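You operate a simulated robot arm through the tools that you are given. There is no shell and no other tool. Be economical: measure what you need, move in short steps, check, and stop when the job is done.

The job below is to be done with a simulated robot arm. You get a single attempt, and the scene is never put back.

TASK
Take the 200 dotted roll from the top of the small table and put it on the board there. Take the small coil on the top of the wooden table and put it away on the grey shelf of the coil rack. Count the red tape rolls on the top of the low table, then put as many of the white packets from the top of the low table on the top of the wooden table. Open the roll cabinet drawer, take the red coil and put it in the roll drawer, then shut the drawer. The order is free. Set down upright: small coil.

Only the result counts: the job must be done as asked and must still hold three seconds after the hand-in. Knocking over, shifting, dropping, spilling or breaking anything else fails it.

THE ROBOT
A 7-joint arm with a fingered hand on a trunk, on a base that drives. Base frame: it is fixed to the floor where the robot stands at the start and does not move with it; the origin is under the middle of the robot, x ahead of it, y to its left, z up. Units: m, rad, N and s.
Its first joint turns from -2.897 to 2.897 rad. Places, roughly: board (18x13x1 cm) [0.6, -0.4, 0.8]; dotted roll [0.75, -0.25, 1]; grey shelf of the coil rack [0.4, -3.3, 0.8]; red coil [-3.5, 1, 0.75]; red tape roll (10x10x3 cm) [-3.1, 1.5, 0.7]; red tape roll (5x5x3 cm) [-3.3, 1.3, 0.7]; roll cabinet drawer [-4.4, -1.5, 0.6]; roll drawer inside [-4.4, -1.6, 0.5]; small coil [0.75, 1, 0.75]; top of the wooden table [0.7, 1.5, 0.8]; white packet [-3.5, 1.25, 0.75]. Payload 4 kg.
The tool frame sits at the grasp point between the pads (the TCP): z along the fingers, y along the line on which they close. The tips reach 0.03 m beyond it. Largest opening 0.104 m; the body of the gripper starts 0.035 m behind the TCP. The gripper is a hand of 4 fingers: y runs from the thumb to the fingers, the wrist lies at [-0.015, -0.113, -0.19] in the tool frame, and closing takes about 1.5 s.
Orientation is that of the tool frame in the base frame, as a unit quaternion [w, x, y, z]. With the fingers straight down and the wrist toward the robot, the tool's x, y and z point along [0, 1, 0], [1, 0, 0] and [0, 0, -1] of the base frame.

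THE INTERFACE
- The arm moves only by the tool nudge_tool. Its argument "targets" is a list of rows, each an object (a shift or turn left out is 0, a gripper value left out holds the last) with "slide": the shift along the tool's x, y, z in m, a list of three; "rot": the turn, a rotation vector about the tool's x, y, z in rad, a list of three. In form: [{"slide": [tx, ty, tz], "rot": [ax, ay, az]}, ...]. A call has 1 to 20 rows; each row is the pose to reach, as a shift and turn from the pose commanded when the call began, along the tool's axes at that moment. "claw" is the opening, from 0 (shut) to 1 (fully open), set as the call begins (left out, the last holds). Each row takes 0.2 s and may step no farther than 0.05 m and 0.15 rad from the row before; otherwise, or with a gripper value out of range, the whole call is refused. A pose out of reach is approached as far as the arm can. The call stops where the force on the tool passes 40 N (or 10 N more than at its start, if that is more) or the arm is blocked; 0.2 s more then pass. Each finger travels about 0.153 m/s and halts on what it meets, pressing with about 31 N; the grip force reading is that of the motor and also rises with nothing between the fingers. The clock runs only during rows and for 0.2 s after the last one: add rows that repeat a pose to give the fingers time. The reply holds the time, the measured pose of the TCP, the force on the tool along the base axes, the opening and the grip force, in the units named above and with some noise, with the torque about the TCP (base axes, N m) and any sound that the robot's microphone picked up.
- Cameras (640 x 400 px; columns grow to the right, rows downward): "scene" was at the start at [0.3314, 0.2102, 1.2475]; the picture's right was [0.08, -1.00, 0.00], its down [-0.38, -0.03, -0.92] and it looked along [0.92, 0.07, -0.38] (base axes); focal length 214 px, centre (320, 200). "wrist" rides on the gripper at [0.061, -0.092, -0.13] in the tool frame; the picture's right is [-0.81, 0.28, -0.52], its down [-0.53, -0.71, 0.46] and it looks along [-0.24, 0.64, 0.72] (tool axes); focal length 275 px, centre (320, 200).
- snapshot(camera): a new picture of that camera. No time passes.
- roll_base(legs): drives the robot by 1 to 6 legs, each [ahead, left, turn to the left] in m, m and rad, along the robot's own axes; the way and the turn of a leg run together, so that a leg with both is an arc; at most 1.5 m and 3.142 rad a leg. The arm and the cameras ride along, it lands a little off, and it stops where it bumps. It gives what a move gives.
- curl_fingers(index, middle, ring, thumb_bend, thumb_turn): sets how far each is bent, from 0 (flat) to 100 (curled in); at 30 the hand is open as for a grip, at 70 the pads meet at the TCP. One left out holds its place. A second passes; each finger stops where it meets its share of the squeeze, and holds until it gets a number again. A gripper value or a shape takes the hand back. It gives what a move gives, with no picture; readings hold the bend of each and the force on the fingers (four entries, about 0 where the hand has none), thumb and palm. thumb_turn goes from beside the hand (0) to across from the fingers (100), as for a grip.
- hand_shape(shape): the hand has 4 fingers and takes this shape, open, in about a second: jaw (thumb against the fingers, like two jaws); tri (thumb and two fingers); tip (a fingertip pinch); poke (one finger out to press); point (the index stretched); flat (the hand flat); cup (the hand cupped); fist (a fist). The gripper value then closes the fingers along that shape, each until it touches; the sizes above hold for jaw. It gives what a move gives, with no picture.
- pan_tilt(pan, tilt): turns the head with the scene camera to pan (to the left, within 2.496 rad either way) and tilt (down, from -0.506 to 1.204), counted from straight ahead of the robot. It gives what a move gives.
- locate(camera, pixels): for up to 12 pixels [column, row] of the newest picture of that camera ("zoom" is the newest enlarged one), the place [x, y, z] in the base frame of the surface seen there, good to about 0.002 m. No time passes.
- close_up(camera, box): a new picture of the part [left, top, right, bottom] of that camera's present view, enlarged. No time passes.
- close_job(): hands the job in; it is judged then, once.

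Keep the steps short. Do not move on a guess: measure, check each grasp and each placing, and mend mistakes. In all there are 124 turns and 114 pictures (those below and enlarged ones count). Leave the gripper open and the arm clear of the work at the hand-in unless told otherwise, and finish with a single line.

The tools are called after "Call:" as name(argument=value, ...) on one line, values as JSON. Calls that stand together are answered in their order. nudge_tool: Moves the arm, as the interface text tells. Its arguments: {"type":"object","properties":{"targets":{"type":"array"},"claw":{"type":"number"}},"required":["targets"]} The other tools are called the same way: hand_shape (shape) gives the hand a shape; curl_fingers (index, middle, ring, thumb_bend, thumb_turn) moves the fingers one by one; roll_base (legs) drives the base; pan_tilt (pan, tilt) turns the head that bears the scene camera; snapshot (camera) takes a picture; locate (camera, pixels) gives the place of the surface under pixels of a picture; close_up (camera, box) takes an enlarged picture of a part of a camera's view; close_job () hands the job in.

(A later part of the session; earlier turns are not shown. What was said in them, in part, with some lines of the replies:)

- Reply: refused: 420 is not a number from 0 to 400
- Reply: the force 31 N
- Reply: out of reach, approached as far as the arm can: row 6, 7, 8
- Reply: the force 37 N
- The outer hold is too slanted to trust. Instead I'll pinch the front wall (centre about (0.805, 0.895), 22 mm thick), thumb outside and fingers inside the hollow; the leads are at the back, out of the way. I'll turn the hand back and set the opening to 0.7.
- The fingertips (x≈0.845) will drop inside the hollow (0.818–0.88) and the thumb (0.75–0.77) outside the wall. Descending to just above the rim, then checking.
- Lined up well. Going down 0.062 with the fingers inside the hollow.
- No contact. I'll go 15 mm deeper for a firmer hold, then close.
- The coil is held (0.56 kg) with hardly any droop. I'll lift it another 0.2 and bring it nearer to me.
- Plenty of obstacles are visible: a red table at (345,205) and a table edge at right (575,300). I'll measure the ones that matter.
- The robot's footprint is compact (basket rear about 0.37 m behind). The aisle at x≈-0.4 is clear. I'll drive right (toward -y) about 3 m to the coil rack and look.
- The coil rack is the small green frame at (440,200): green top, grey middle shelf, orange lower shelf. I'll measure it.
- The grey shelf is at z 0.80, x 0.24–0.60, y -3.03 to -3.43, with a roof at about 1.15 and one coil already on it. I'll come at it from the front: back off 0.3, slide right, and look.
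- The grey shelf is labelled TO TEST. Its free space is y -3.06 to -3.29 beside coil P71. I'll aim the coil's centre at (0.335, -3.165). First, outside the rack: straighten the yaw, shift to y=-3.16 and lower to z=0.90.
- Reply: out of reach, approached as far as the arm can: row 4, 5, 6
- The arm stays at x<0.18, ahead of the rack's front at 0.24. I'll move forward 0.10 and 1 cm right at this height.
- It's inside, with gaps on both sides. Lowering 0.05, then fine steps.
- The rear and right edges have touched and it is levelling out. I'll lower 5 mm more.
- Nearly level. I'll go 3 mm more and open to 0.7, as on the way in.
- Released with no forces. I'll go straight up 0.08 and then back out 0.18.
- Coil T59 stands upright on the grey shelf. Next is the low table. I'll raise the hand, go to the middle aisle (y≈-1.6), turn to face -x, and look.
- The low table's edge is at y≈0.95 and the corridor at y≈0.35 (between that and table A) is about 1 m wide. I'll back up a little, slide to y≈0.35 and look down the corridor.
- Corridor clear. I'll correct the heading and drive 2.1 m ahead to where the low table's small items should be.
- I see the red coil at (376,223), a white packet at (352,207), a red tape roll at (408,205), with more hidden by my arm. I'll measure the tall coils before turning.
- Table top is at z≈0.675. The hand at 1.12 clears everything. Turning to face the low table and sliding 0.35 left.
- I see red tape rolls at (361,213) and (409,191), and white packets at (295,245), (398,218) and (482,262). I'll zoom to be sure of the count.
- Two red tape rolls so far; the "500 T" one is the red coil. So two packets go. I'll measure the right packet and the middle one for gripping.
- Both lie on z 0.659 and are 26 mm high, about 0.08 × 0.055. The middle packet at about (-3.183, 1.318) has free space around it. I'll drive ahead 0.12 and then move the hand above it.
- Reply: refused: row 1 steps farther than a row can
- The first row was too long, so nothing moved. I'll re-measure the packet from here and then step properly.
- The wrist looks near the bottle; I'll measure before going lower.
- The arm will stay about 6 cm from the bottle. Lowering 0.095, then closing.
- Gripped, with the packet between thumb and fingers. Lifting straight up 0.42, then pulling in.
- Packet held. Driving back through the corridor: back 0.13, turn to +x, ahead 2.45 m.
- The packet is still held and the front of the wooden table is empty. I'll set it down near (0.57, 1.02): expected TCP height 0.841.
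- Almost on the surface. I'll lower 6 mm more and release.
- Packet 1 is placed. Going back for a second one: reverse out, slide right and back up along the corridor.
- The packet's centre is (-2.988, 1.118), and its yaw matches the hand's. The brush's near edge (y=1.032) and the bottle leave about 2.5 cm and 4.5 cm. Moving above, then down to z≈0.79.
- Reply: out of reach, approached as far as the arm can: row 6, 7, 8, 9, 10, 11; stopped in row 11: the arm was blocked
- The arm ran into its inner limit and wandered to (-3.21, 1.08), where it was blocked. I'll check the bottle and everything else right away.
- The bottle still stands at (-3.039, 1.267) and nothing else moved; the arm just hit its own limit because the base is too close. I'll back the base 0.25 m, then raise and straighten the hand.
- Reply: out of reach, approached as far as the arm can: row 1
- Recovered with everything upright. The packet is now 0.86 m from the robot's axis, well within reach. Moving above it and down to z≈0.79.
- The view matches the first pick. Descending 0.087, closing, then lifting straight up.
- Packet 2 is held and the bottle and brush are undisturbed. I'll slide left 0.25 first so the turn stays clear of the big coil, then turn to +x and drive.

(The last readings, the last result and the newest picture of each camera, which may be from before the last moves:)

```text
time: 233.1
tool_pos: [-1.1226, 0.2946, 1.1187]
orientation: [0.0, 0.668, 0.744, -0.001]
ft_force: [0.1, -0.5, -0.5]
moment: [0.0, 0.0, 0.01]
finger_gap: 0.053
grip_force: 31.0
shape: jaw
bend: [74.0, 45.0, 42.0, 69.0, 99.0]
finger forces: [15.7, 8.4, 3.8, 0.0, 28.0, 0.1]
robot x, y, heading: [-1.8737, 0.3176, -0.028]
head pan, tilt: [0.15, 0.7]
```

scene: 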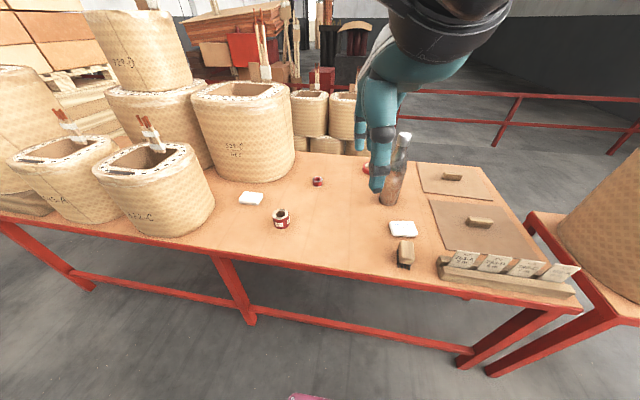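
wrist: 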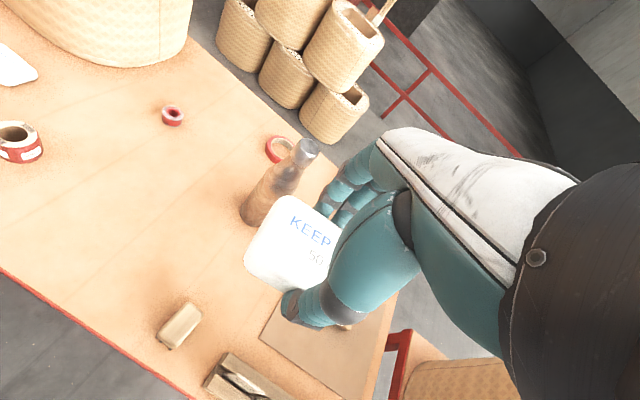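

Call:
roll_base(legs=[[1.1, 0.05, 0.028], [0, 0.9, 0], [0.6, 0, 0]])

Call:
snapshot(camera="scene")

```text
time: 246.2
tool_pos: [0.5973, 1.2635, 1.1174]
orientation: [0.001, 0.659, 0.752, -0.001]
ft_force: [-0.2, -0.1, -0.6]
moment: [0.0, 0.0, -0.01]
finger_gap: 0.053
grip_force: 30.8
shape: jaw
bend: [74.0, 45.0, 42.0, 69.0, 99.0]
finger forces: [15.8, 8.3, 3.9, 0.0, 28.1, 0.0]
robot x, y, heading: [-0.1532, 1.2659, -0.002]
head pan, tilt: [0.15, 0.7]
```

```text
20 pictures are left
```

scene: 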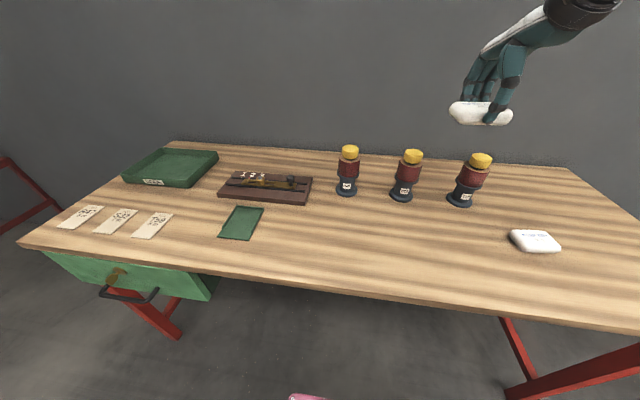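

Packet 1 sits at (0.57, 1.02). I'll place packet 2 at about (0.547, 1.257), in front of the spools.

Call:
nudge_tool(targets=[{"slide": [0, -0.025, 0.03]}, {"slide": [0, -0.05, 0.06]}, {"slide": [0, -0.05, 0.11]}, {"slide": [0, -0.05, 0.16]}, {"slide": [0, -0.05, 0.21]}, {"slide": [0, -0.05, 0.25]}, {"slide": [0, -0.05, 0.268]}, {"slide": [0, -0.05, 0.268]}])

Call:
nudge_tool(targets=[{"slide": [0, 0, 0.005]}, {"slide": [0, 0, 0.009]}, {"slide": [0, 0, 0.009]}])

```text
time: 248.0
tool_pos: [0.5481, 1.2532, 0.8479]
orientation: [0.002, 0.658, 0.753, 0.0]
ft_force: [0.1, 0.4, -0.3]
moment: [-0.01, -0.01, -0.01]
finger_gap: 0.0525
grip_force: 31.1
shape: jaw
bend: [74.0, 45.0, 43.0, 69.0, 99.0]
finger forces: [15.9, 8.2, 3.9, 0.0, 27.9, 0.0]
robot x, y, heading: [-0.1541, 1.2691, -0.003]
head pan, tilt: [0.15, 0.7]
```

```text
time: 248.8
tool_pos: [0.5482, 1.2551, 0.8409]
orientation: [0.001, 0.659, 0.752, 0.0]
ft_force: [-0.2, 0.8, -0.4]
moment: [-0.02, 0.0, -0.01]
finger_gap: 0.0528
grip_force: 30.9
shape: jaw
bend: [74.0, 45.0, 43.0, 69.0, 99.0]
finger forces: [15.8, 8.4, 3.8, 0.0, 28.0, 0.0]
robot x, y, heading: [-0.1522, 1.2663, -0.005]
head pan, tilt: [0.15, 0.7]
```

Within 2 mm of the table. Releasing and rising.

Call:
nudge_tool(targets=[{"slide": [0, 0, 0.001]}, {"slide": [0, 0, 0.001]}, {"slide": [0, 0, 0.001]}, {"slide": [0, 0, 0.001]}, {"slide": [0, 0, -0.04]}, {"slide": [0, 0, -0.08]}, {"slide": [0, 0, -0.13]}, {"slide": [0, 0, -0.18]}, {"slide": [0, 0, -0.23]}, {"slide": [0, 0, -0.27]}], claw=0.85)

Call:
snapshot(camera="scene")

Call:
roll_base(legs=[[-0.62, 0, 0], [0, -0.88, 0], [-1.3, 0, 0]])

```text
time: 251.0
tool_pos: [0.5509, 1.2555, 1.1135]
orientation: [0.001, 0.659, 0.752, -0.001]
ft_force: [-0.3, -0.6, -0.8]
moment: [0.03, -0.01, -0.02]
finger_gap: 0.0882
grip_force: 0.0
shape: jaw
bend: [27.0, 33.0, 31.0, 44.0, 99.0]
finger forces: [0.0, 0.1, 0.0, 0.0, 0.1, 0.1]
robot x, y, heading: [-0.1544, 1.2683, -0.004]
head pan, tilt: [0.15, 0.7]
```

```text
19 pictures are left
```

scene: 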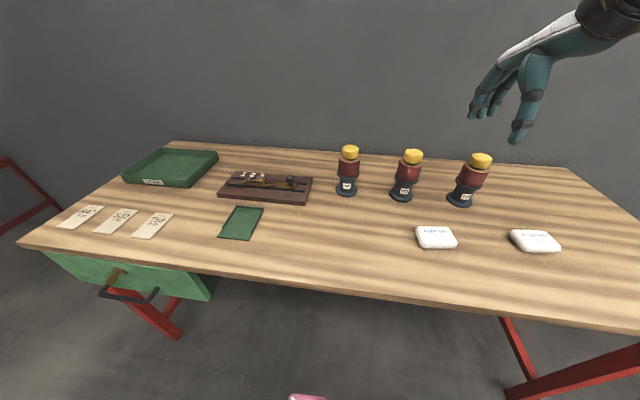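

```text
time: 265.0
tool_pos: [-1.3722, 0.3521, 1.1111]
orientation: [0.002, 0.667, 0.745, -0.002]
ft_force: [-0.9, -0.2, 0.2]
moment: [-0.01, 0.0, 0.01]
finger_gap: 0.0884
grip_force: 0.1
shape: jaw
bend: [27.0, 33.0, 31.0, 44.0, 99.0]
finger forces: [0.0, 0.0, 0.0, 0.0, 0.0, 0.1]
robot x, y, heading: [-2.0712, 0.3826, -0.026]
head pan, tilt: [0.15, 0.7]
```

Both packets are on the wooden table. Next the drawer: I'll back along the corridor, turn to face -y, and look toward the cabinet.

Call:
roll_base(legs=[[-1.4, 0, 0.026], [0, 0, -1.57]])

Call:
pan_tilt(pan=-0.45, tilt=0.35)

Call:
snapshot(camera="scene")

```text
time: 275.8
tool_pos: [-3.4962, -0.2963, 1.1116]
orientation: [0.0, 0.999, 0.051, -0.001]
ft_force: [-0.2, -0.1, 0.2]
moment: [0.04, 0.04, -0.02]
finger_gap: 0.0884
grip_force: 0.0
shape: jaw
bend: [27.0, 33.0, 31.0, 44.0, 99.0]
finger forces: [0.0, 0.1, 0.0, 0.0, 0.0, 0.0]
robot x, y, heading: [-3.4672, 0.4052, -1.602]
head pan, tilt: [0.15, 0.7]
```

```text
time: 276.8
tool_pos: [-3.497, -0.2969, 1.1129]
orientation: [0.0, 0.999, 0.052, 0.0]
ft_force: [0.0, 0.0, 0.4]
moment: [-0.01, -0.01, 0.0]
finger_gap: 0.0885
grip_force: 0.1
shape: jaw
bend: [27.0, 33.0, 31.0, 44.0, 99.0]
finger forces: [0.1, 0.0, 0.0, 0.0, 0.0, 0.0]
robot x, y, heading: [-3.4609, 0.4029, -1.599]
head pan, tilt: [-0.45, 0.351]
```

```text
18 pictures are left
```

scene: 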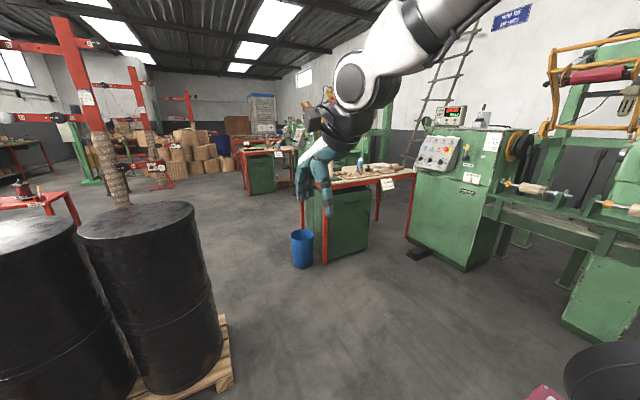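

Call:
close_up(camera="scene", box=[280, 150, 440, 280])

Call:
locate(camera="scene", pixels=[[325, 245], [368, 245], [345, 215], [390, 184], [330, 192], [302, 250], [416, 250], [440, 262], [215, 380], [405, 190], [378, 210], [500, 230]])

```text
3.08 times, centred on (360, 215) of scene
```

zoom: 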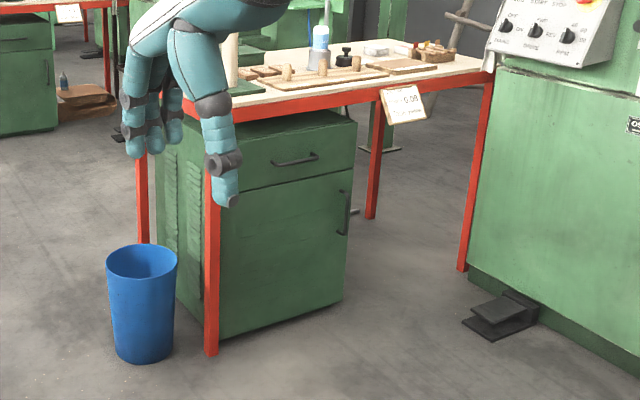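

```text
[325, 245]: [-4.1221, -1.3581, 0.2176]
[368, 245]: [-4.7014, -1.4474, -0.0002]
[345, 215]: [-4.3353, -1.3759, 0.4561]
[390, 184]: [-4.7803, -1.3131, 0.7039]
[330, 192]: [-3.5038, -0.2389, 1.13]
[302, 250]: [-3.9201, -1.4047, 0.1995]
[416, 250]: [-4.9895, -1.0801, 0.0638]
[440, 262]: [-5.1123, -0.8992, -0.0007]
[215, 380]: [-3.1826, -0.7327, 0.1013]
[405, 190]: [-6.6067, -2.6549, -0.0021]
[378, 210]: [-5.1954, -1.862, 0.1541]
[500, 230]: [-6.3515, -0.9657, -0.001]
```

The drawer, with a bar handle at zoom (295,160), faces +y. I'll measure the handle and the drawer front.

Call:
locate(camera="zoom", pixels=[[273, 164], [296, 161], [317, 155], [250, 145], [345, 135], [245, 180], [350, 170], [300, 118], [270, 112], [215, 300], [340, 95], [300, 140]])

```text
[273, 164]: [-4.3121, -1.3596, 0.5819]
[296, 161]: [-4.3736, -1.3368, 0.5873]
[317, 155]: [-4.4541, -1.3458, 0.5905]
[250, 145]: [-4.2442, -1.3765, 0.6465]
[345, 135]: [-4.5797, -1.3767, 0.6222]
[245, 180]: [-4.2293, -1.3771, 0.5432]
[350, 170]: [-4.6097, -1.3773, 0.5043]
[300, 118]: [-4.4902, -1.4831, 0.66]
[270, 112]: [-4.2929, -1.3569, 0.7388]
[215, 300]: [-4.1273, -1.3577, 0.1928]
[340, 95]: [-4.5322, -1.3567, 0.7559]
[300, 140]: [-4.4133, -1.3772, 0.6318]
```

The handle is a bar from x=-4.31 to -4.455 at y≈-1.338, z≈0.588, standing about 4 cm off the drawer face (-1.377). The table edge above it (z≥0.74) blocks straight-down access, so I'll pinch it nearly horizontally and pull by driving back. First I'll drive in front of it.

Call:
roll_base(legs=[[0, -0.92, 0.03], [0.8, 0, 0]])

```text
time: 285.4
tool_pos: [-4.3838, -1.0708, 1.1117]
orientation: [0.001, 0.998, 0.065, -0.001]
ft_force: [-0.7, -0.9, 0.4]
moment: [0.0, 0.0, 0.0]
finger_gap: 0.0881
grip_force: 0.0
shape: jaw
bend: [27.0, 33.0, 31.0, 44.0, 99.0]
finger forces: [0.0, 0.1, 0.0, 0.0, 0.0, 0.0]
robot x, y, heading: [-4.3705, -0.3687, -1.577]
head pan, tilt: [-0.45, 0.351]
```

I'll straighten the yaw, lower the hand to z≈0.62 in front of the drawer, and then pitch it 69° toward horizontal.

Call:
nudge_tool(targets=[{"slide": [-0.004, 0.025, 0.04], "rot": [0, 0, 0.065]}, {"slide": [-0.007, 0.05, 0.08], "rot": [0, 0, 0.13]}, {"slide": [-0.01, 0.075, 0.12], "rot": [0, 0, 0.13]}, {"slide": [-0.013, 0.099, 0.16], "rot": [0, 0, 0.13]}, {"slide": [-0.013, 0.099, 0.21], "rot": [0, 0, 0.13]}, {"slide": [-0.013, 0.099, 0.26], "rot": [0, 0, 0.13]}, {"slide": [-0.013, 0.099, 0.31], "rot": [0, 0, 0.13]}, {"slide": [-0.013, 0.099, 0.36], "rot": [0, 0, 0.13]}, {"slide": [-0.013, 0.099, 0.41], "rot": [0, 0, 0.13]}, {"slide": [-0.013, 0.099, 0.45], "rot": [0, 0, 0.13]}, {"slide": [-0.013, 0.099, 0.48], "rot": [0, 0, 0.13]}], claw=0.6)

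Call:
nudge_tool(targets=[{"rot": [-0.134, 0, 0]}, {"rot": [-0.268, 0, 0]}, {"rot": [-0.402, 0, 0]}, {"rot": [-0.536, 0, 0]}, {"rot": [-0.67, 0, 0]}, {"rot": [-0.804, 0, 0]}, {"rot": [-0.938, 0, 0]}, {"rot": [-1.072, 0, 0]}, {"rot": [-1.206, 0, 0]}, {"rot": [-1.206, 0, 0]}])

Call:
pan_tilt(pan=0.1, tilt=0.75)

Call:
snapshot(camera="scene")

```text
time: 287.8
tool_pos: [-4.3862, -1.1701, 0.6279]
orientation: [0.001, 1.0, 0.001, 0.0]
ft_force: [0.2, -0.7, -0.5]
moment: [-0.02, -0.02, -0.01]
finger_gap: 0.0627
grip_force: 0.1
shape: jaw
bend: [29.0, 41.0, 37.0, 64.0, 100.0]
finger forces: [0.1, 0.0, 0.0, 0.1, 0.0, 0.0]
robot x, y, heading: [-4.3687, -0.3649, -1.576]
head pan, tilt: [-0.45, 0.351]
```

```text
time: 290.0
tool_pos: [-4.386, -1.1714, 0.6321]
orientation: [0.568, 0.823, 0.001, 0.0]
ft_force: [-0.5, -0.6, -1.1]
moment: [0.01, 0.0, -0.02]
finger_gap: 0.0626
grip_force: 0.1
shape: jaw
bend: [29.0, 41.0, 37.0, 65.0, 100.0]
finger forces: [0.0, 0.1, 0.0, 0.0, 0.1, 0.1]
robot x, y, heading: [-4.3708, -0.3636, -1.574]
head pan, tilt: [-0.45, 0.351]
```

```text
time: 291.0
tool_pos: [-4.3858, -1.1699, 0.6316]
orientation: [0.568, 0.823, 0.001, -0.001]
ft_force: [-0.5, -1.8, 0.4]
moment: [-0.01, -0.06, -0.01]
finger_gap: 0.0628
grip_force: 0.0
shape: jaw
bend: [29.0, 41.0, 37.0, 65.0, 100.0]
finger forces: [0.1, 0.0, 0.0, 0.0, 0.0, 0.0]
robot x, y, heading: [-4.3713, -0.3656, -1.575]
head pan, tilt: [0.099, 0.75]
```

```text
16 pictures are left
```

scene: 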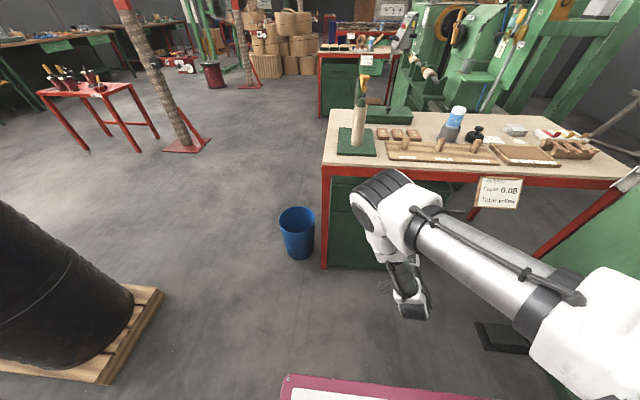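

The arm's bend hides the hand. I'll check how near that bend is to the table, and look with the wrist camera.

Call:
locate(camera="scene", pixels=[[380, 185], [360, 200], [405, 190], [365, 235], [408, 300], [400, 265], [430, 180], [350, 170], [500, 193]])

Call:
snapshot(camera="wrist")

```text
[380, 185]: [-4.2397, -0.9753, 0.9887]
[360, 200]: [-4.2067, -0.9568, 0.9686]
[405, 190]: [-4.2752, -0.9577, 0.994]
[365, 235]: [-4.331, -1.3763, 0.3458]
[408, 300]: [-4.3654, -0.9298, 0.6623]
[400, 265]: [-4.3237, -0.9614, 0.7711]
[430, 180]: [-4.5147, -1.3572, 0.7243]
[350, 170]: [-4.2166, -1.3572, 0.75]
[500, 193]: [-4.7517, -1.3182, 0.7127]
```

```text
15 pictures are left
```

wrist: 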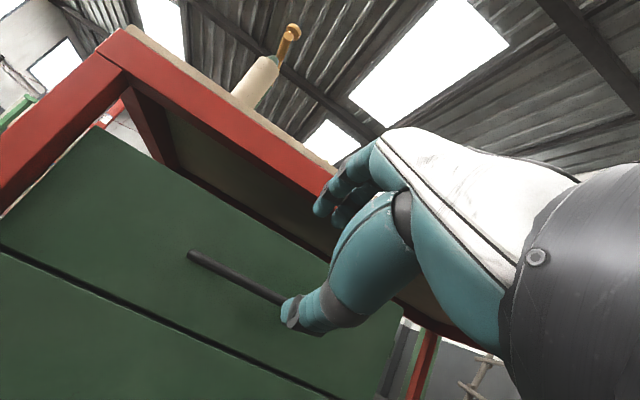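

The bend will be at y≈-1.13, clear of the table. The wrist view shows the handle bar; I'll measure it precisely.

Call:
locate(camera="wrist", pixels=[[192, 255], [215, 266], [240, 277], [265, 290], [255, 310], [230, 300], [60, 200], [318, 205], [287, 318]])

```text
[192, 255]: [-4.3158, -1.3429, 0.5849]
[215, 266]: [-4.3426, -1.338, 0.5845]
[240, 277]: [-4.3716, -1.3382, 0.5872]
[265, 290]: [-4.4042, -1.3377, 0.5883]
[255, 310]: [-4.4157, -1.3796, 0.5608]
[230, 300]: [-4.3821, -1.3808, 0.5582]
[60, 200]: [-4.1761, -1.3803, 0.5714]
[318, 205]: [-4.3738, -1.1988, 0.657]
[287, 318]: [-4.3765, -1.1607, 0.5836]
```

Bar at y≈-1.34, z≈0.586. I'll advance 0.17 along the fingers (and 17 mm along the closing axis) so the bar sits between thumb and fingers.

Call:
nudge_tool(targets=[{"slide": [0, 0.017, 0.03]}, {"slide": [0, 0.017, 0.07]}, {"slide": [0, 0.017, 0.11]}, {"slide": [0, 0.017, 0.14]}, {"slide": [0, 0.017, 0.168]}, {"slide": [0, 0.017, 0.168]}])

Call:
snapshot(camera="wrist")

```text
time: 292.4
tool_pos: [-4.3861, -1.3333, 0.588]
orientation: [0.567, 0.824, 0.001, -0.001]
ft_force: [-0.8, -0.6, -0.9]
moment: [-0.02, -0.05, -0.01]
finger_gap: 0.0627
grip_force: 0.1
shape: jaw
bend: [29.0, 41.0, 37.0, 65.0, 100.0]
finger forces: [0.1, 0.0, 0.0, 0.0, 0.1, 0.0]
robot x, y, heading: [-4.3712, -0.3667, -1.573]
head pan, tilt: [0.099, 0.75]
```

```text
14 pictures are left
```

wrist: 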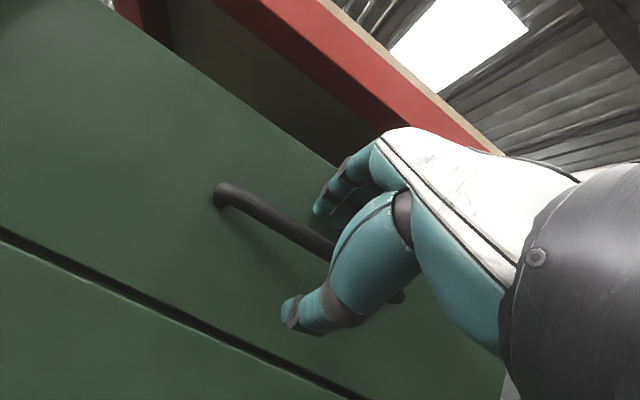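

The bar is between thumb and fingers. I'll close on it and then pull by driving back 0.25 m.

Call:
nudge_tool(targets=[{"slide": [0, 0, 0]}, {"slide": [0, 0, 0]}, {"slide": [0, 0, 0]}, {"slide": [0, 0, 0]}, {"slide": [0, 0, 0]}, {"slide": [0, 0, 0]}, {"slide": [0, 0, 0]}], claw=0)

Call:
roll_base(legs=[[-0.25, 0, 0]])

Call:
snapshot(camera="scene")

```text
time: 294.0
tool_pos: [-4.3868, -1.3345, 0.5871]
orientation: [0.567, 0.823, 0.001, 0.0]
ft_force: [0.0, -1.4, -11.5]
moment: [0.09, 0.03, 0.05]
finger_gap: 0.0001
grip_force: 31.1
shape: jaw
bend: [70.0, 70.0, 70.0, 71.0, 100.0]
finger forces: [14.7, 4.6, 2.4, 0.1, 31.3, 0.1]
robot x, y, heading: [-4.369, -0.3688, -1.577]
head pan, tilt: [0.099, 0.75]
```

```text
time: 295.8
tool_pos: [-4.3875, -1.075, 0.5884]
orientation: [0.567, 0.824, -0.001, -0.002]
ft_force: [11.3, 1.3, -12.2]
moment: [0.1, 0.02, 0.18]
finger_gap: 0.0003
grip_force: 31.1
shape: jaw
bend: [70.0, 70.0, 70.0, 72.0, 100.0]
finger forces: [0.1, 4.2, 2.7, 0.0, 31.1, 0.1]
robot x, y, heading: [-4.3688, -0.1077, -1.579]
head pan, tilt: [0.099, 0.75]
```

```text
13 pictures are left
```

scene: 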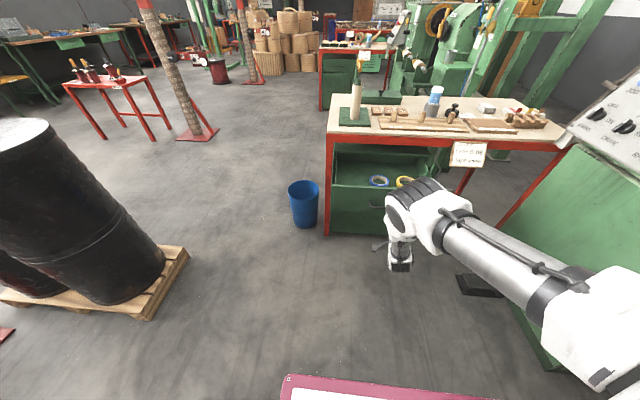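

The drawer came open (rolls visible inside at (380,181)). I'll measure its interior.

Call:
locate(camera="scene", pixels=[[380, 181], [404, 181], [350, 175], [345, 184], [360, 187], [340, 165], [395, 188], [335, 187], [350, 200], [365, 168], [390, 168]])

Call:
close_up(camera="scene", box=[310, 120, 470, 240])

```text
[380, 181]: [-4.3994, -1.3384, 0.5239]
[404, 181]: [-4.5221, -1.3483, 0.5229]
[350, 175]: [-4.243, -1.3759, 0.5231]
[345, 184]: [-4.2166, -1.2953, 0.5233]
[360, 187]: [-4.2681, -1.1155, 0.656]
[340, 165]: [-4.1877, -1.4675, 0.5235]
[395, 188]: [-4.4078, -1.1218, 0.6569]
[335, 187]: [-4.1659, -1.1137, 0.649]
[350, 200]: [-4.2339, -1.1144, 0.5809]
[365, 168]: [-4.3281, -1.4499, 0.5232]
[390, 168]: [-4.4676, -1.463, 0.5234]
```

```text
3.33 times, centred on (390, 180) of scene
```

zoom: 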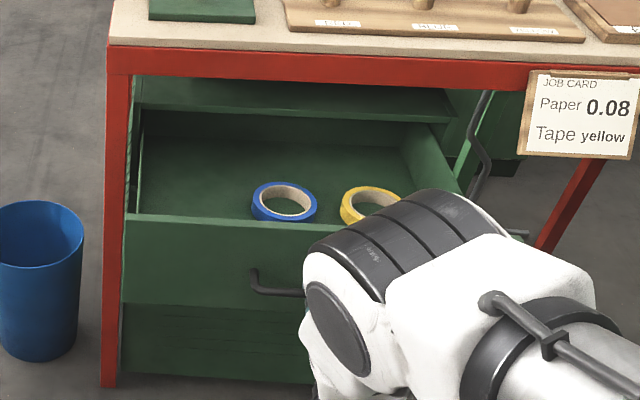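

The drawer is open 0.26 m: floor z=0.523, front wall y≈-1.114 with top 0.656, and a free spot near (-4.27, -1.22). I'll let go of the handle, back the hand off, and return it to pointing down, raised.

Call:
nudge_tool(targets=[{"slide": [0, 0, 0]}, {"slide": [0, 0, 0]}, {"slide": [0, 0, 0]}, {"slide": [0, 0, 0]}, {"slide": [0, 0, -0.03]}, {"slide": [0, 0, -0.07]}, {"slide": [0, 0, -0.11]}, {"slide": [0, 0, -0.15]}], claw=0.6)

Call:
nudge_tool(targets=[{"slide": [0, 0.04, 0], "rot": [0.134, 0, 0]}, {"slide": [0, 0.08, 0], "rot": [0.268, 0, 0]}, {"slide": [0, 0.12, 0], "rot": [0.402, 0, 0]}, {"slide": [0, 0.16, 0.01], "rot": [0.536, 0, 0]}, {"slide": [0, 0.2, 0.02], "rot": [0.67, 0, 0]}, {"slide": [0, 0.24, 0.03], "rot": [0.804, 0, 0]}, {"slide": [0, 0.28, 0.04], "rot": [0.938, 0, 0]}, {"slide": [0, 0.32, 0.05], "rot": [1.072, 0, 0]}, {"slide": [0, 0.36, 0.06], "rot": [1.206, 0, 0]}, {"slide": [0, 0.4, 0.07], "rot": [1.206, 0, 0]}], claw=0.85)

```text
time: 297.6
tool_pos: [-4.3863, -0.9369, 0.6405]
orientation: [0.568, 0.823, 0.0, -0.002]
ft_force: [-1.1, -0.9, 0.7]
moment: [0.04, 0.02, 0.04]
finger_gap: 0.062
grip_force: 0.1
shape: jaw
bend: [29.0, 41.0, 37.0, 65.0, 100.0]
finger forces: [0.0, 0.1, 0.0, 0.1, 0.0, 0.0]
robot x, y, heading: [-4.368, -0.1081, -1.584]
head pan, tilt: [0.099, 0.75]
```

```text
time: 299.8
tool_pos: [-4.3882, -1.1444, 0.9902]
orientation: [0.0, 1.0, -0.002, -0.001]
ft_force: [0.0, -0.5, -0.7]
moment: [0.02, 0.02, 0.0]
finger_gap: 0.0882
grip_force: 0.0
shape: jaw
bend: [27.0, 33.0, 31.0, 44.0, 99.0]
finger forces: [0.0, 0.0, 0.0, 0.0, 0.0, 0.1]
robot x, y, heading: [-4.3695, -0.1094, -1.584]
head pan, tilt: [0.099, 0.75]
```

Hand clear of the drawer. I'll pull it in and up, turn around to face the low table, and drive to the red coil.

Call:
nudge_tool(targets=[{"slide": [0, -0.04, -0.02]}, {"slide": [0, -0.08, -0.04]}, {"slide": [0, -0.12, -0.06]}, {"slide": [0, -0.16, -0.08]}, {"slide": [0, -0.2, -0.1]}, {"slide": [0, -0.24, -0.12]}, {"slide": [0, -0.28, -0.13]}])

Call:
roll_base(legs=[[0, 0, 1.57], [0, 0, 1.57], [0, -0.95, 0], [0.35, 0, 0]])

Call:
snapshot(camera="wrist")

```text
time: 301.4
tool_pos: [-4.3856, -0.8662, 1.122]
orientation: [0.0, 1.0, -0.002, -0.001]
ft_force: [-0.2, 0.1, 0.1]
moment: [0.01, 0.05, 0.01]
finger_gap: 0.0883
grip_force: 0.0
shape: jaw
bend: [27.0, 33.0, 31.0, 44.0, 99.0]
finger forces: [0.0, 0.0, 0.0, 0.0, 0.1, 0.0]
robot x, y, heading: [-4.3687, -0.1066, -1.579]
head pan, tilt: [0.099, 0.75]
```

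```text
time: 315.8
tool_pos: [-3.4104, 0.9801, 1.122]
orientation: [0.001, 0.0, 1.0, -0.001]
ft_force: [0.5, 0.4, -0.5]
moment: [-0.04, 0.0, 0.01]
finger_gap: 0.0881
grip_force: 0.0
shape: jaw
bend: [27.0, 33.0, 31.0, 44.0, 99.0]
finger forces: [0.0, 0.0, 0.0, 0.0, 0.1, 0.1]
robot x, y, heading: [-3.4243, 0.2199, 1.567]
head pan, tilt: [0.099, 0.75]
```

```text
11 pictures are left
```

wrist: 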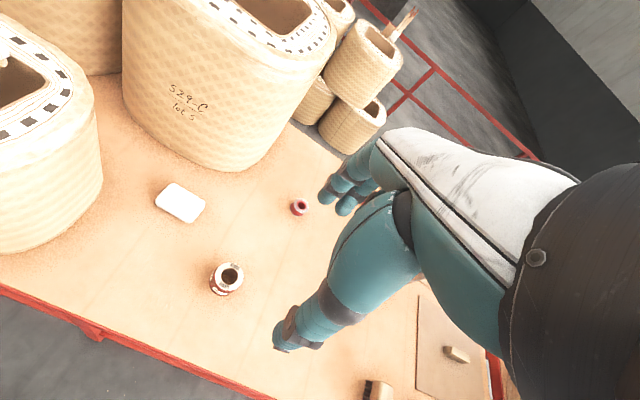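

The red coil is visible at (227,278). I'll zoom in and measure it.

Call:
close_up(camera="wrist", box=[195, 250, 259, 306])

Call:
locate(camera="wrist", pixels=[[214, 270], [240, 269], [232, 264], [222, 284], [237, 282], [228, 291], [218, 267]])

```text
7.14 times, centred on (227, 278) of wrist
```

zoom: 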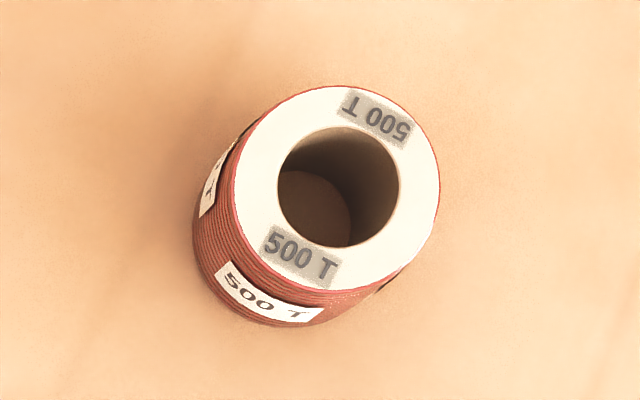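

```text
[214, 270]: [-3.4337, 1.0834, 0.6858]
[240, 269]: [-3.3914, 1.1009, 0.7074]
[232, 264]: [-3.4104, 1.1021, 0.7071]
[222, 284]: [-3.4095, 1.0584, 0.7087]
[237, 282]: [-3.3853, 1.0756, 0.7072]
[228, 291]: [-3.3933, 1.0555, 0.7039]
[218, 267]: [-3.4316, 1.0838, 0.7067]
```

Call:
locate(camera="zoom", pixels=[[240, 180], [435, 190], [340, 92], [325, 285], [270, 120], [410, 255]])

```text
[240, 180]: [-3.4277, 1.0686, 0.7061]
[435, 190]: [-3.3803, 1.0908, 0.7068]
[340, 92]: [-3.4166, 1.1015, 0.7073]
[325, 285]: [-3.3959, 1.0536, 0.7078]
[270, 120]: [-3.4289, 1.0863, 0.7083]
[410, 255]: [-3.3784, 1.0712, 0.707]
```

The red coil's centre is (-3.4045, 1.0787), diameter 53 mm, top 0.707. Moving over it and down to z=0.70, then closing.

Call:
nudge_tool(targets=[{"slide": [-0.003, 0.05, 0]}, {"slide": [-0.006, 0.0986, 0]}, {"slide": [-0.006, 0.0986, 0.05]}, {"slide": [-0.006, 0.0986, 0.1]}, {"slide": [-0.006, 0.0986, 0.15]}, {"slide": [-0.006, 0.0986, 0.2]}, {"slide": [-0.006, 0.0986, 0.25]}, {"slide": [-0.006, 0.0986, 0.3]}, {"slide": [-0.006, 0.0986, 0.35]}, {"slide": [-0.006, 0.0986, 0.39]}, {"slide": [-0.006, 0.0986, 0.42]}, {"slide": [-0.006, 0.0986, 0.42]}])

Call:
snapshot(camera="wrist")

```text
time: 318.4
tool_pos: [-3.4049, 1.0809, 0.7041]
orientation: [0.001, 0.0, 1.0, 0.001]
ft_force: [0.3, 0.3, -0.2]
moment: [-0.04, 0.01, -0.01]
finger_gap: 0.0886
grip_force: 0.1
shape: jaw
bend: [27.0, 33.0, 31.0, 44.0, 99.0]
finger forces: [0.0, 0.0, 0.0, 0.1, 0.0, 0.0]
robot x, y, heading: [-3.4281, 0.2215, 1.566]
head pan, tilt: [0.099, 0.75]
```

```text
9 pictures are left
```

wrist: 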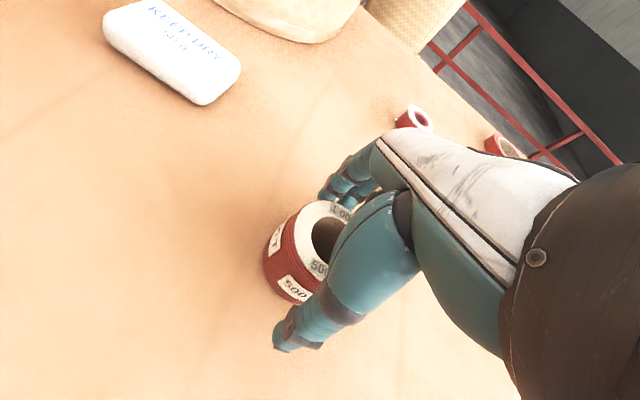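

The coil sits between thumb and fingers. Closing, then lifting.

Call:
nudge_tool(targets=[{"slide": [0, 0, 0]}, {"slide": [0, 0, 0]}, {"slide": [0, 0, 0]}, {"slide": [0, 0, 0]}, {"slide": [0, 0, 0]}, {"slide": [0, 0, 0]}, {"slide": [0, 0, 0]}], claw=0.1)

Call:
nudge_tool(targets=[{"slide": [0, 0, -0.03]}, {"slide": [0, 0, -0.07]}, {"slide": [0, 0, -0.12]}, {"slide": [0, 0, -0.17]}, {"slide": [0, 0, -0.22]}, {"slide": [0, 0, -0.27]}, {"slide": [0, 0, -0.32]}, {"slide": [0, 0, -0.37]}, {"slide": [0, -0.04, -0.41]}, {"slide": [0, -0.08, -0.42]}, {"slide": [0, -0.1, -0.42]}])

Call:
snapshot(camera="wrist")

```text
time: 320.0
tool_pos: [-3.4042, 1.0804, 0.7049]
orientation: [0.001, 0.0, 1.0, 0.0]
ft_force: [0.3, 0.4, -0.7]
moment: [-0.02, 0.04, 0.0]
finger_gap: 0.0492
grip_force: 31.5
shape: jaw
bend: [74.0, 46.0, 48.0, 71.0, 100.0]
finger forces: [17.9, 9.3, 0.0, 0.1, 27.2, 0.0]
robot x, y, heading: [-3.4251, 0.2188, 1.565]
head pan, tilt: [0.099, 0.75]
```

```text
refused: row 9 steps farther than a row can; nothing moved
```

```text
8 pictures are left
```

wrist: 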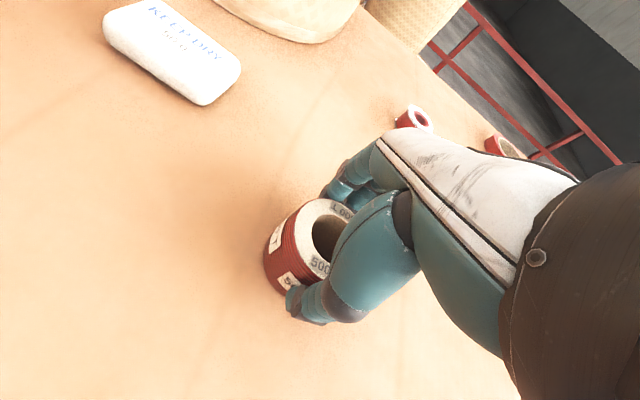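

The grip is good; the lift list had one step too long. Lifting with shorter steps.

Call:
nudge_tool(targets=[{"slide": [0, 0, -0.03]}, {"slide": [0, 0, -0.07]}, {"slide": [0, 0, -0.12]}, {"slide": [0, 0, -0.17]}, {"slide": [0, 0, -0.22]}, {"slide": [0, 0, -0.27]}, {"slide": [0, 0, -0.32]}, {"slide": [0, 0, -0.37]}, {"slide": [0, -0.03, -0.4]}, {"slide": [0, -0.07, -0.42]}, {"slide": [0, -0.1, -0.42]}])

Call:
roll_base(legs=[[-0.1, 0, 0]])

```text
time: 322.4
tool_pos: [-3.4061, 0.9783, 1.1198]
orientation: [0.0, 0.0, 1.0, 0.0]
ft_force: [-0.3, -1.3, -2.6]
moment: [0.05, -0.01, 0.0]
finger_gap: 0.0487
grip_force: 30.9
shape: jaw
bend: [74.0, 46.0, 48.0, 71.0, 100.0]
finger forces: [18.1, 9.3, 0.0, 0.0, 27.4, 0.0]
robot x, y, heading: [-3.4261, 0.2208, 1.565]
head pan, tilt: [0.099, 0.75]
```

```text
time: 323.5
tool_pos: [-3.4076, 0.8818, 1.1185]
orientation: [0.001, -0.002, 1.0, 0.0]
ft_force: [0.9, 0.6, -1.6]
moment: [0.01, -0.03, 0.04]
finger_gap: 0.0492
grip_force: 31.2
shape: jaw
bend: [74.0, 46.0, 48.0, 71.0, 100.0]
finger forces: [18.1, 9.4, 0.0, 0.1, 27.5, 0.1]
robot x, y, heading: [-3.4268, 0.1253, 1.563]
head pan, tilt: [0.099, 0.75]
```

The coil is held. I'll turn to face the drawer and drive to (-4.29, -0.40).

Call:
roll_base(legs=[[0, 0, 1.57], [0, 0, 1.57], [0, -0.85, 0], [0.5, 0, 0]])

Call:
snapshot(camera="scene")

```text
time: 338.5
tool_pos: [-4.2526, -1.1935, 1.1202]
orientation: [-0.001, 1.0, 0.023, -0.001]
ft_force: [-0.3, 0.0, -1.6]
moment: [0.02, 0.0, 0.01]
finger_gap: 0.0483
grip_force: 31.4
shape: jaw
bend: [74.0, 46.0, 48.0, 72.0, 100.0]
finger forces: [17.6, 9.0, 0.0, 0.0, 26.5, 0.0]
robot x, y, heading: [-4.2699, -0.4358, -1.528]
head pan, tilt: [0.099, 0.75]
```

```text
7 pictures are left
```

scene: 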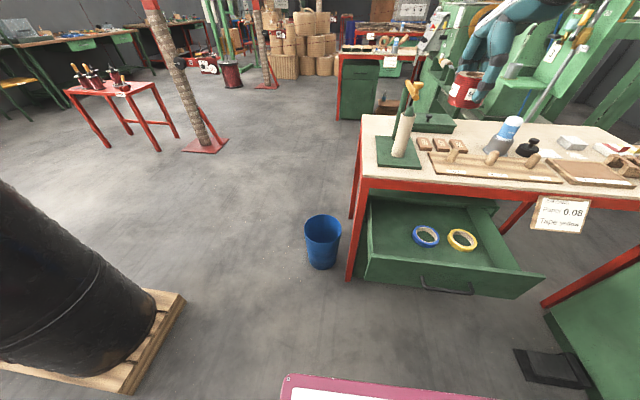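

A clear view of the open drawer. I'll measure the walls and a free spot before lowering.

Call:
locate(camera="scene", pixels=[[372, 256], [400, 258], [390, 235], [372, 240], [425, 237], [415, 242], [382, 252], [366, 210], [450, 262], [376, 245], [505, 268], [360, 190]])

```text
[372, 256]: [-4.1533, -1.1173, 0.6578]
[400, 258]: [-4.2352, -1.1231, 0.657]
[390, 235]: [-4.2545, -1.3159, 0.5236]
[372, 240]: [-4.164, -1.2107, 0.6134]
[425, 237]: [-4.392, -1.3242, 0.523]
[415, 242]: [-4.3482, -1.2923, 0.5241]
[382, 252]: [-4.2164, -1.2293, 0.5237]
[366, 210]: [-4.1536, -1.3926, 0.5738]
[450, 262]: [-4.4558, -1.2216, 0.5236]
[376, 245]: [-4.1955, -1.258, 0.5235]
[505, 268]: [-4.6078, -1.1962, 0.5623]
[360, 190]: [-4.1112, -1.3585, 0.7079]
```

Aim: (-4.285, -1.22). Lowering to TCP 0.60 first.

Call:
nudge_tool(targets=[{"slide": [-0.017, 0.013, 0.02]}, {"slide": [-0.033, 0.0255, 0.06]}, {"slide": [-0.033, 0.0255, 0.11]}, {"slide": [-0.033, 0.0255, 0.16]}, {"slide": [-0.033, 0.0255, 0.21]}, {"slide": [-0.033, 0.0255, 0.26]}, {"slide": [-0.033, 0.0255, 0.31]}, {"slide": [-0.033, 0.0255, 0.36]}, {"slide": [-0.033, 0.0255, 0.41]}, {"slide": [-0.033, 0.0255, 0.45]}, {"slide": [-0.033, 0.0255, 0.48]}, {"slide": [-0.033, 0.0255, 0.51]}, {"slide": [-0.033, 0.0255, 0.52]}])

Call:
snapshot(camera="wrist")

```text
time: 341.3
tool_pos: [-4.2856, -1.2204, 0.5991]
orientation: [0.001, 1.0, 0.024, 0.0]
ft_force: [0.2, -0.5, -1.8]
moment: [-0.02, 0.0, 0.0]
finger_gap: 0.0481
grip_force: 30.7
shape: jaw
bend: [74.0, 46.0, 48.0, 72.0, 100.0]
finger forces: [17.5, 9.0, 0.0, 0.0, 26.3, 0.1]
robot x, y, heading: [-4.2682, -0.4405, -1.532]
head pan, tilt: [0.099, 0.75]
```

```text
6 pictures are left
```

wrist: 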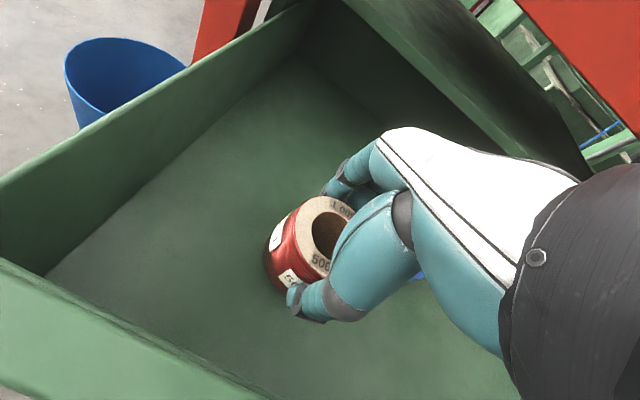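

The coil is inside the drawer, above its floor. I'll lower 29 mm to contact.

Call:
nudge_tool(targets=[{"slide": [0, 0, 0.015]}, {"slide": [0, 0, 0.025]}, {"slide": [0, 0, 0.029]}, {"slide": [0, 0, 0.029]}])

Call:
nudge_tool(targets=[{"slide": [0, 0, 0]}, {"slide": [0, 0, 0]}, {"slide": [0, 0, 0]}, {"slide": [0, 0, 0]}, {"slide": [0, 0, 0]}], claw=0.75)

Call:
nudge_tool(targets=[{"slide": [0, 0, -0.04]}, {"slide": [0, 0, -0.08]}, {"slide": [0, 0, -0.13]}, {"slide": [0, 0, -0.18]}, {"slide": [0, 0, -0.23]}, {"slide": [0, 0, -0.28]}, {"slide": [0, 0, -0.33]}, {"slide": [0, 0, -0.38]}])

Call:
snapshot(camera="wrist")

```text
time: 342.3
tool_pos: [-4.2865, -1.22, 0.5708]
orientation: [0.001, 1.0, 0.025, -0.001]
ft_force: [-0.6, 0.4, -1.6]
moment: [0.03, -0.02, -0.04]
finger_gap: 0.048
grip_force: 30.7
shape: jaw
bend: [74.0, 46.0, 48.0, 72.0, 100.0]
finger forces: [17.6, 9.0, 0.0, 0.1, 26.3, 0.0]
robot x, y, heading: [-4.2689, -0.4321, -1.526]
head pan, tilt: [0.099, 0.75]
```

```text
time: 343.5
tool_pos: [-4.2863, -1.22, 0.5718]
orientation: [0.0, 1.0, 0.024, -0.001]
ft_force: [0.3, 0.3, 0.3]
moment: [0.0, 0.01, 0.0]
finger_gap: 0.0779
grip_force: 0.1
shape: jaw
bend: [27.0, 36.0, 33.0, 54.0, 99.0]
finger forces: [0.1, 0.1, 0.0, 0.1, 0.0, 0.0]
robot x, y, heading: [-4.2668, -0.4389, -1.529]
head pan, tilt: [0.099, 0.75]
```

```text
time: 345.3
tool_pos: [-4.2841, -1.2169, 0.9519]
orientation: [0.0, 1.0, 0.023, -0.001]
ft_force: [-0.9, -0.2, -0.2]
moment: [0.03, 0.0, -0.02]
finger_gap: 0.0777
grip_force: 0.0
shape: jaw
bend: [27.0, 36.0, 33.0, 54.0, 99.0]
finger forces: [0.0, 0.1, 0.0, 0.0, 0.1, 0.0]
robot x, y, heading: [-4.2701, -0.4356, -1.529]
head pan, tilt: [0.099, 0.75]
```

```text
5 pictures are left
```

wrist: 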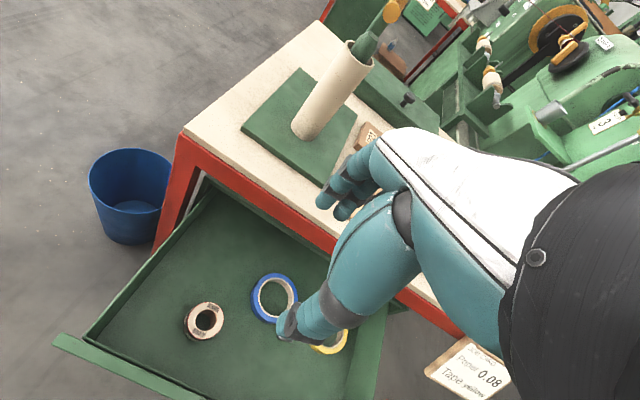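

The red coil rests in the drawer. To shut it I'll pinch the handle again and drive forward. First back off and line up.

Call:
roll_base(legs=[[-0.33, 0, 0], [0, -0.1, -0.045]])

```text
time: 348.2
tool_pos: [-4.4331, -0.8932, 0.952]
orientation: [0.001, 1.0, 0.001, 0.0]
ft_force: [0.2, -0.7, 0.7]
moment: [-0.02, 0.0, 0.0]
finger_gap: 0.0778
grip_force: 0.0
shape: jaw
bend: [27.0, 36.0, 33.0, 54.0, 99.0]
finger forces: [0.0, 0.0, 0.0, 0.1, 0.0, 0.0]
robot x, y, heading: [-4.3769, -0.117, -1.576]
head pan, tilt: [0.099, 0.75]
```

Call:
nudge_tool(targets=[{"slide": [0.012, 0.004, 0.045]}, {"slide": [0.024, 0.008, 0.09]}, {"slide": [0.036, 0.012, 0.135]}, {"slide": [0.047, 0.012, 0.18]}, {"slide": [0.047, 0.012, 0.23]}, {"slide": [0.047, 0.012, 0.28]}, {"slide": [0.047, 0.012, 0.32]}, {"slide": [0.047, 0.012, 0.32], "rot": [-0.134, 0, 0]}, {"slide": [0.047, 0.012, 0.32], "rot": [-0.268, 0, 0]}, {"slide": [0.047, 0.012, 0.32], "rot": [-0.402, 0, 0]}, {"slide": [0.047, 0.012, 0.32], "rot": [-0.536, 0, 0]}, {"slide": [0.047, 0.012, 0.32], "rot": [-0.67, 0, 0]}, {"slide": [0.047, 0.012, 0.32], "rot": [-0.804, 0, 0]}, {"slide": [0.047, 0.012, 0.32], "rot": [-0.938, 0, 0]}, {"slide": [0.047, 0.012, 0.32], "rot": [-1.072, 0, 0]}, {"slide": [0.047, 0.012, 0.32], "rot": [-1.206, 0, 0]}, {"slide": [0.047, 0.012, 0.32], "rot": [-1.206, 0, 0]}], claw=0.6)

Call:
snapshot(camera="wrist")

Call:
locate(camera="wrist", pixels=[[192, 255], [215, 266], [240, 277], [265, 290], [230, 300], [240, 282], [240, 272]])

```text
time: 351.8
tool_pos: [-4.3846, -0.9072, 0.6317]
orientation: [0.568, 0.823, 0.001, -0.001]
ft_force: [-0.7, -0.4, -0.5]
moment: [-0.02, 0.02, 0.01]
finger_gap: 0.0628
grip_force: 0.1
shape: jaw
bend: [29.0, 41.0, 37.0, 65.0, 100.0]
finger forces: [0.0, 0.0, 0.0, 0.1, 0.1, 0.1]
robot x, y, heading: [-4.38, -0.1181, -1.577]
head pan, tilt: [0.099, 0.75]
```

```text
4 pictures are left
```

wrist: 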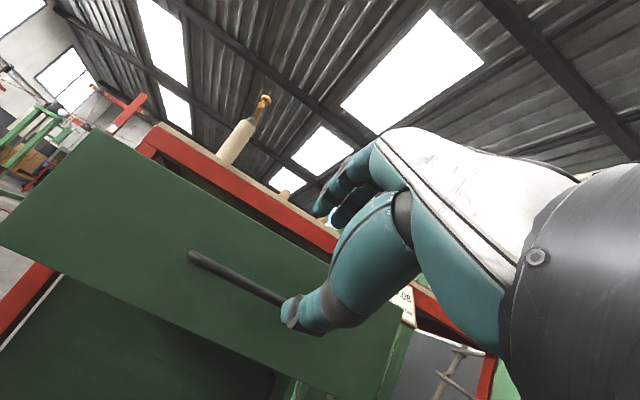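

```text
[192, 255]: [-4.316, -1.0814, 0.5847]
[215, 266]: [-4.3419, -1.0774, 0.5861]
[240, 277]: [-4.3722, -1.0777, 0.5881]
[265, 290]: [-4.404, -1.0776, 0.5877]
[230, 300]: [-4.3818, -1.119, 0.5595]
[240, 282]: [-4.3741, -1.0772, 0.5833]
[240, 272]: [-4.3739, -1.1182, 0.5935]
```

Same geometry as when opening. Advancing onto the bar, closing, and driving forward 0.24; the last bit I'll push with the arm.

Call:
nudge_tool(targets=[{"slide": [0, 0.017, 0.03]}, {"slide": [0, 0.017, 0.07]}, {"slide": [0, 0.017, 0.11]}, {"slide": [0, 0.017, 0.14]}, {"slide": [0, 0.017, 0.17]}, {"slide": [0, 0.017, 0.17]}])

Call:
nudge_tool(targets=[{"slide": [0, 0, 0]}, {"slide": [0, 0, 0]}, {"slide": [0, 0, 0]}, {"slide": [0, 0, 0]}, {"slide": [0, 0, 0]}, {"slide": [0, 0, 0]}, {"slide": [0, 0, 0]}], claw=0)

Call:
roll_base(legs=[[0.24, 0, 0]])

```text
time: 353.2
tool_pos: [-4.3865, -1.0725, 0.588]
orientation: [0.567, 0.824, 0.001, -0.001]
ft_force: [-0.7, 0.8, 0.3]
moment: [-0.01, 0.02, 0.0]
finger_gap: 0.0629
grip_force: 0.0
shape: jaw
bend: [29.0, 41.0, 37.0, 65.0, 100.0]
finger forces: [0.1, 0.0, 0.1, 0.0, 0.0, 0.0]
robot x, y, heading: [-4.3794, -0.1159, -1.576]
head pan, tilt: [0.099, 0.75]
```

```text
time: 354.8
tool_pos: [-4.3844, -1.072, 0.5859]
orientation: [0.567, 0.824, 0.0, -0.001]
ft_force: [0.3, -0.1, -12.7]
moment: [0.15, 0.06, 0.04]
finger_gap: 0.0001
grip_force: 30.6
shape: jaw
bend: [71.0, 70.0, 70.0, 73.0, 100.0]
finger forces: [12.5, 4.5, 2.5, 0.0, 31.5, 0.1]
robot x, y, heading: [-4.3807, -0.1168, -1.577]
head pan, tilt: [0.099, 0.75]
```

```text
time: 356.6
tool_pos: [-4.3845, -1.3099, 0.586]
orientation: [0.567, 0.824, 0.001, 0.0]
ft_force: [-10.9, -0.7, -13.8]
moment: [0.13, 0.05, -0.07]
finger_gap: 0.0004
grip_force: 31.3
shape: jaw
bend: [71.0, 70.0, 70.0, 73.0, 100.0]
finger forces: [12.7, 5.6, 2.8, 0.1, 31.9, 0.0]
robot x, y, heading: [-4.3826, -0.3555, -1.576]
head pan, tilt: [0.099, 0.75]
```

Driven 0.238. About 23 mm remain: pushing along -y with the arm, slightly past, to feel the stop.

Call:
nudge_tool(targets=[{"slide": [0, 0.0036, 0.0093]}, {"slide": [0, 0.0071, 0.0187]}, {"slide": [0, 0.0093, 0.0243]}, {"slide": [0, 0.0107, 0.028]}, {"slide": [0, 0.0118, 0.031]}, {"slide": [0, 0.0118, 0.031]}])

Call:
snapshot(camera="wrist")

Call:
locate(camera="wrist", pixels=[[100, 150], [150, 120], [200, 150], [80, 330], [150, 380], [230, 190], [215, 200], [60, 100]])

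```text
time: 358.0
tool_pos: [-4.3833, -1.3424, 0.5855]
orientation: [0.566, 0.825, 0.003, 0.001]
ft_force: [0.4, 9.2, -14.1]
moment: [0.07, -0.01, 0.02]
finger_gap: 0.0008
grip_force: 31.1
shape: jaw
bend: [72.0, 71.0, 70.0, 73.0, 100.0]
finger forces: [0.0, 0.0, 1.1, 0.1, 31.9, 0.1]
robot x, y, heading: [-4.3838, -0.3536, -1.57]
head pan, tilt: [0.099, 0.75]
```

```text
3 pictures are left
```

wrist: 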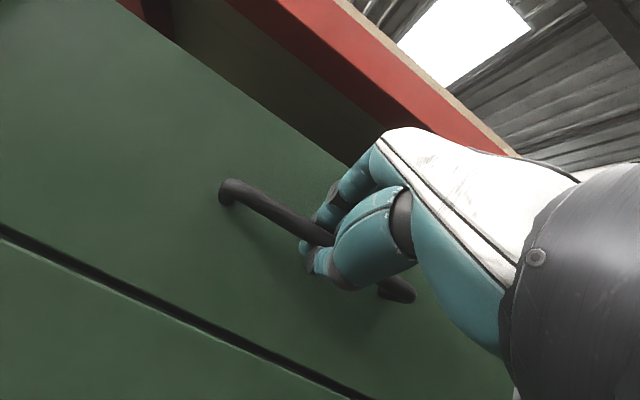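

```text
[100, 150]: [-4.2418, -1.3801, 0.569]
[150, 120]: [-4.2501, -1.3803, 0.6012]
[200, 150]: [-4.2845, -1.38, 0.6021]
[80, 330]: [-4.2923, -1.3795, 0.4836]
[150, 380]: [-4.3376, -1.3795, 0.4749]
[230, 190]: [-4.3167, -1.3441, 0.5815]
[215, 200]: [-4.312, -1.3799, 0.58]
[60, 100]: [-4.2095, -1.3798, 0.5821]
```

The drawer face (y=-1.380) is flush with the door below (-1.3795), and the stop force was felt. Shut. I'll release and back off, then return the hand to pointing down and raised.

Call:
nudge_tool(targets=[{"slide": [0, 0, 0]}, {"slide": [0, 0, 0]}, {"slide": [0, 0, 0]}, {"slide": [0, 0, 0]}, {"slide": [0, 0, 0]}, {"slide": [0, 0, -0.03]}, {"slide": [0, 0, -0.07]}, {"slide": [0, 0, -0.11]}, {"slide": [0, 0, -0.15]}], claw=0.6)

Call:
roll_base(legs=[[-0.3, 0, 0]])

Call:
nudge_tool(targets=[{"slide": [0, 0.04, 0], "rot": [0.134, 0, 0]}, {"slide": [0, 0.08, 0], "rot": [0.268, 0, 0]}, {"slide": [0, 0.12, 0], "rot": [0.402, 0, 0]}, {"slide": [0, 0.16, 0.01], "rot": [0.536, 0, 0]}, {"slide": [0, 0.2, 0.02], "rot": [0.67, 0, 0]}, {"slide": [0, 0.24, 0.03], "rot": [0.804, 0, 0]}, {"slide": [0, 0.28, 0.04], "rot": [0.938, 0, 0]}, {"slide": [0, 0.32, 0.05], "rot": [1.072, 0, 0]}, {"slide": [0, 0.36, 0.06], "rot": [1.206, 0, 0]}], claw=1)

Call:
snapshot(camera="scene")

```text
time: 360.0
tool_pos: [-4.3842, -1.2007, 0.6423]
orientation: [0.568, 0.823, 0.002, 0.001]
ft_force: [-0.6, -0.1, 0.1]
moment: [0.01, 0.02, 0.02]
finger_gap: 0.0622
grip_force: 0.1
shape: jaw
bend: [29.0, 41.0, 37.0, 65.0, 100.0]
finger forces: [0.0, 0.1, 0.0, 0.1, 0.0, 0.0]
robot x, y, heading: [-4.3786, -0.3547, -1.573]
head pan, tilt: [0.099, 0.75]
```

```text
time: 362.0
tool_pos: [-4.3762, -0.8998, 0.6406]
orientation: [0.567, 0.824, 0.007, 0.004]
ft_force: [-0.8, 0.8, -0.3]
moment: [-0.01, 0.03, -0.02]
finger_gap: 0.062
grip_force: 0.0
shape: jaw
bend: [29.0, 41.0, 37.0, 65.0, 100.0]
finger forces: [0.0, 0.1, 0.0, 0.0, 0.1, 0.0]
robot x, y, heading: [-4.3826, -0.05, -1.561]
head pan, tilt: [0.099, 0.75]
```

```text
time: 364.0
tool_pos: [-4.3734, -1.0808, 0.957]
orientation: [0.0, 1.0, 0.007, -0.001]
ft_force: [0.9, -0.3, 0.2]
moment: [0.04, 0.03, 0.01]
finger_gap: 0.104
grip_force: 0.0
shape: jaw
bend: [30.0, 30.0, 30.0, 30.0, 98.0]
finger forces: [0.1, 0.1, 0.0, 0.0, 0.1, 0.0]
robot x, y, heading: [-4.3834, -0.0507, -1.562]
head pan, tilt: [0.099, 0.75]
```

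```text
2 pictures are left
```

scene: 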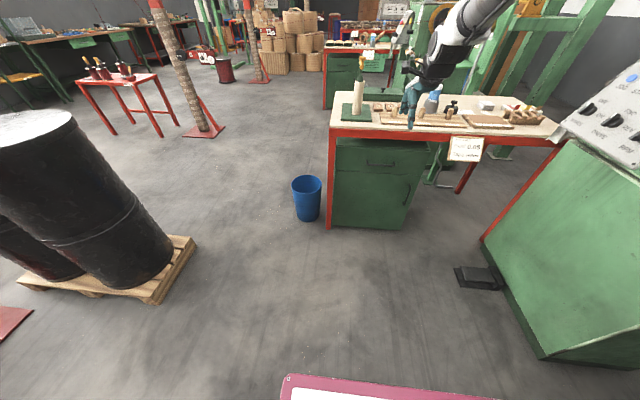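

The drawer is shut and the hand is open and clear. All four parts are done and checked, so I'm handing in.

Call:
close_job()

```text
The job is handed in.
```

The job is handed in: the 200 roll is on the board, the small coil is upright on the grey shelf, two white packets are on the wooden table (two red tape rolls counted; I couldn't see behind the tall coils), and the red coil is in the shut roll drawer.
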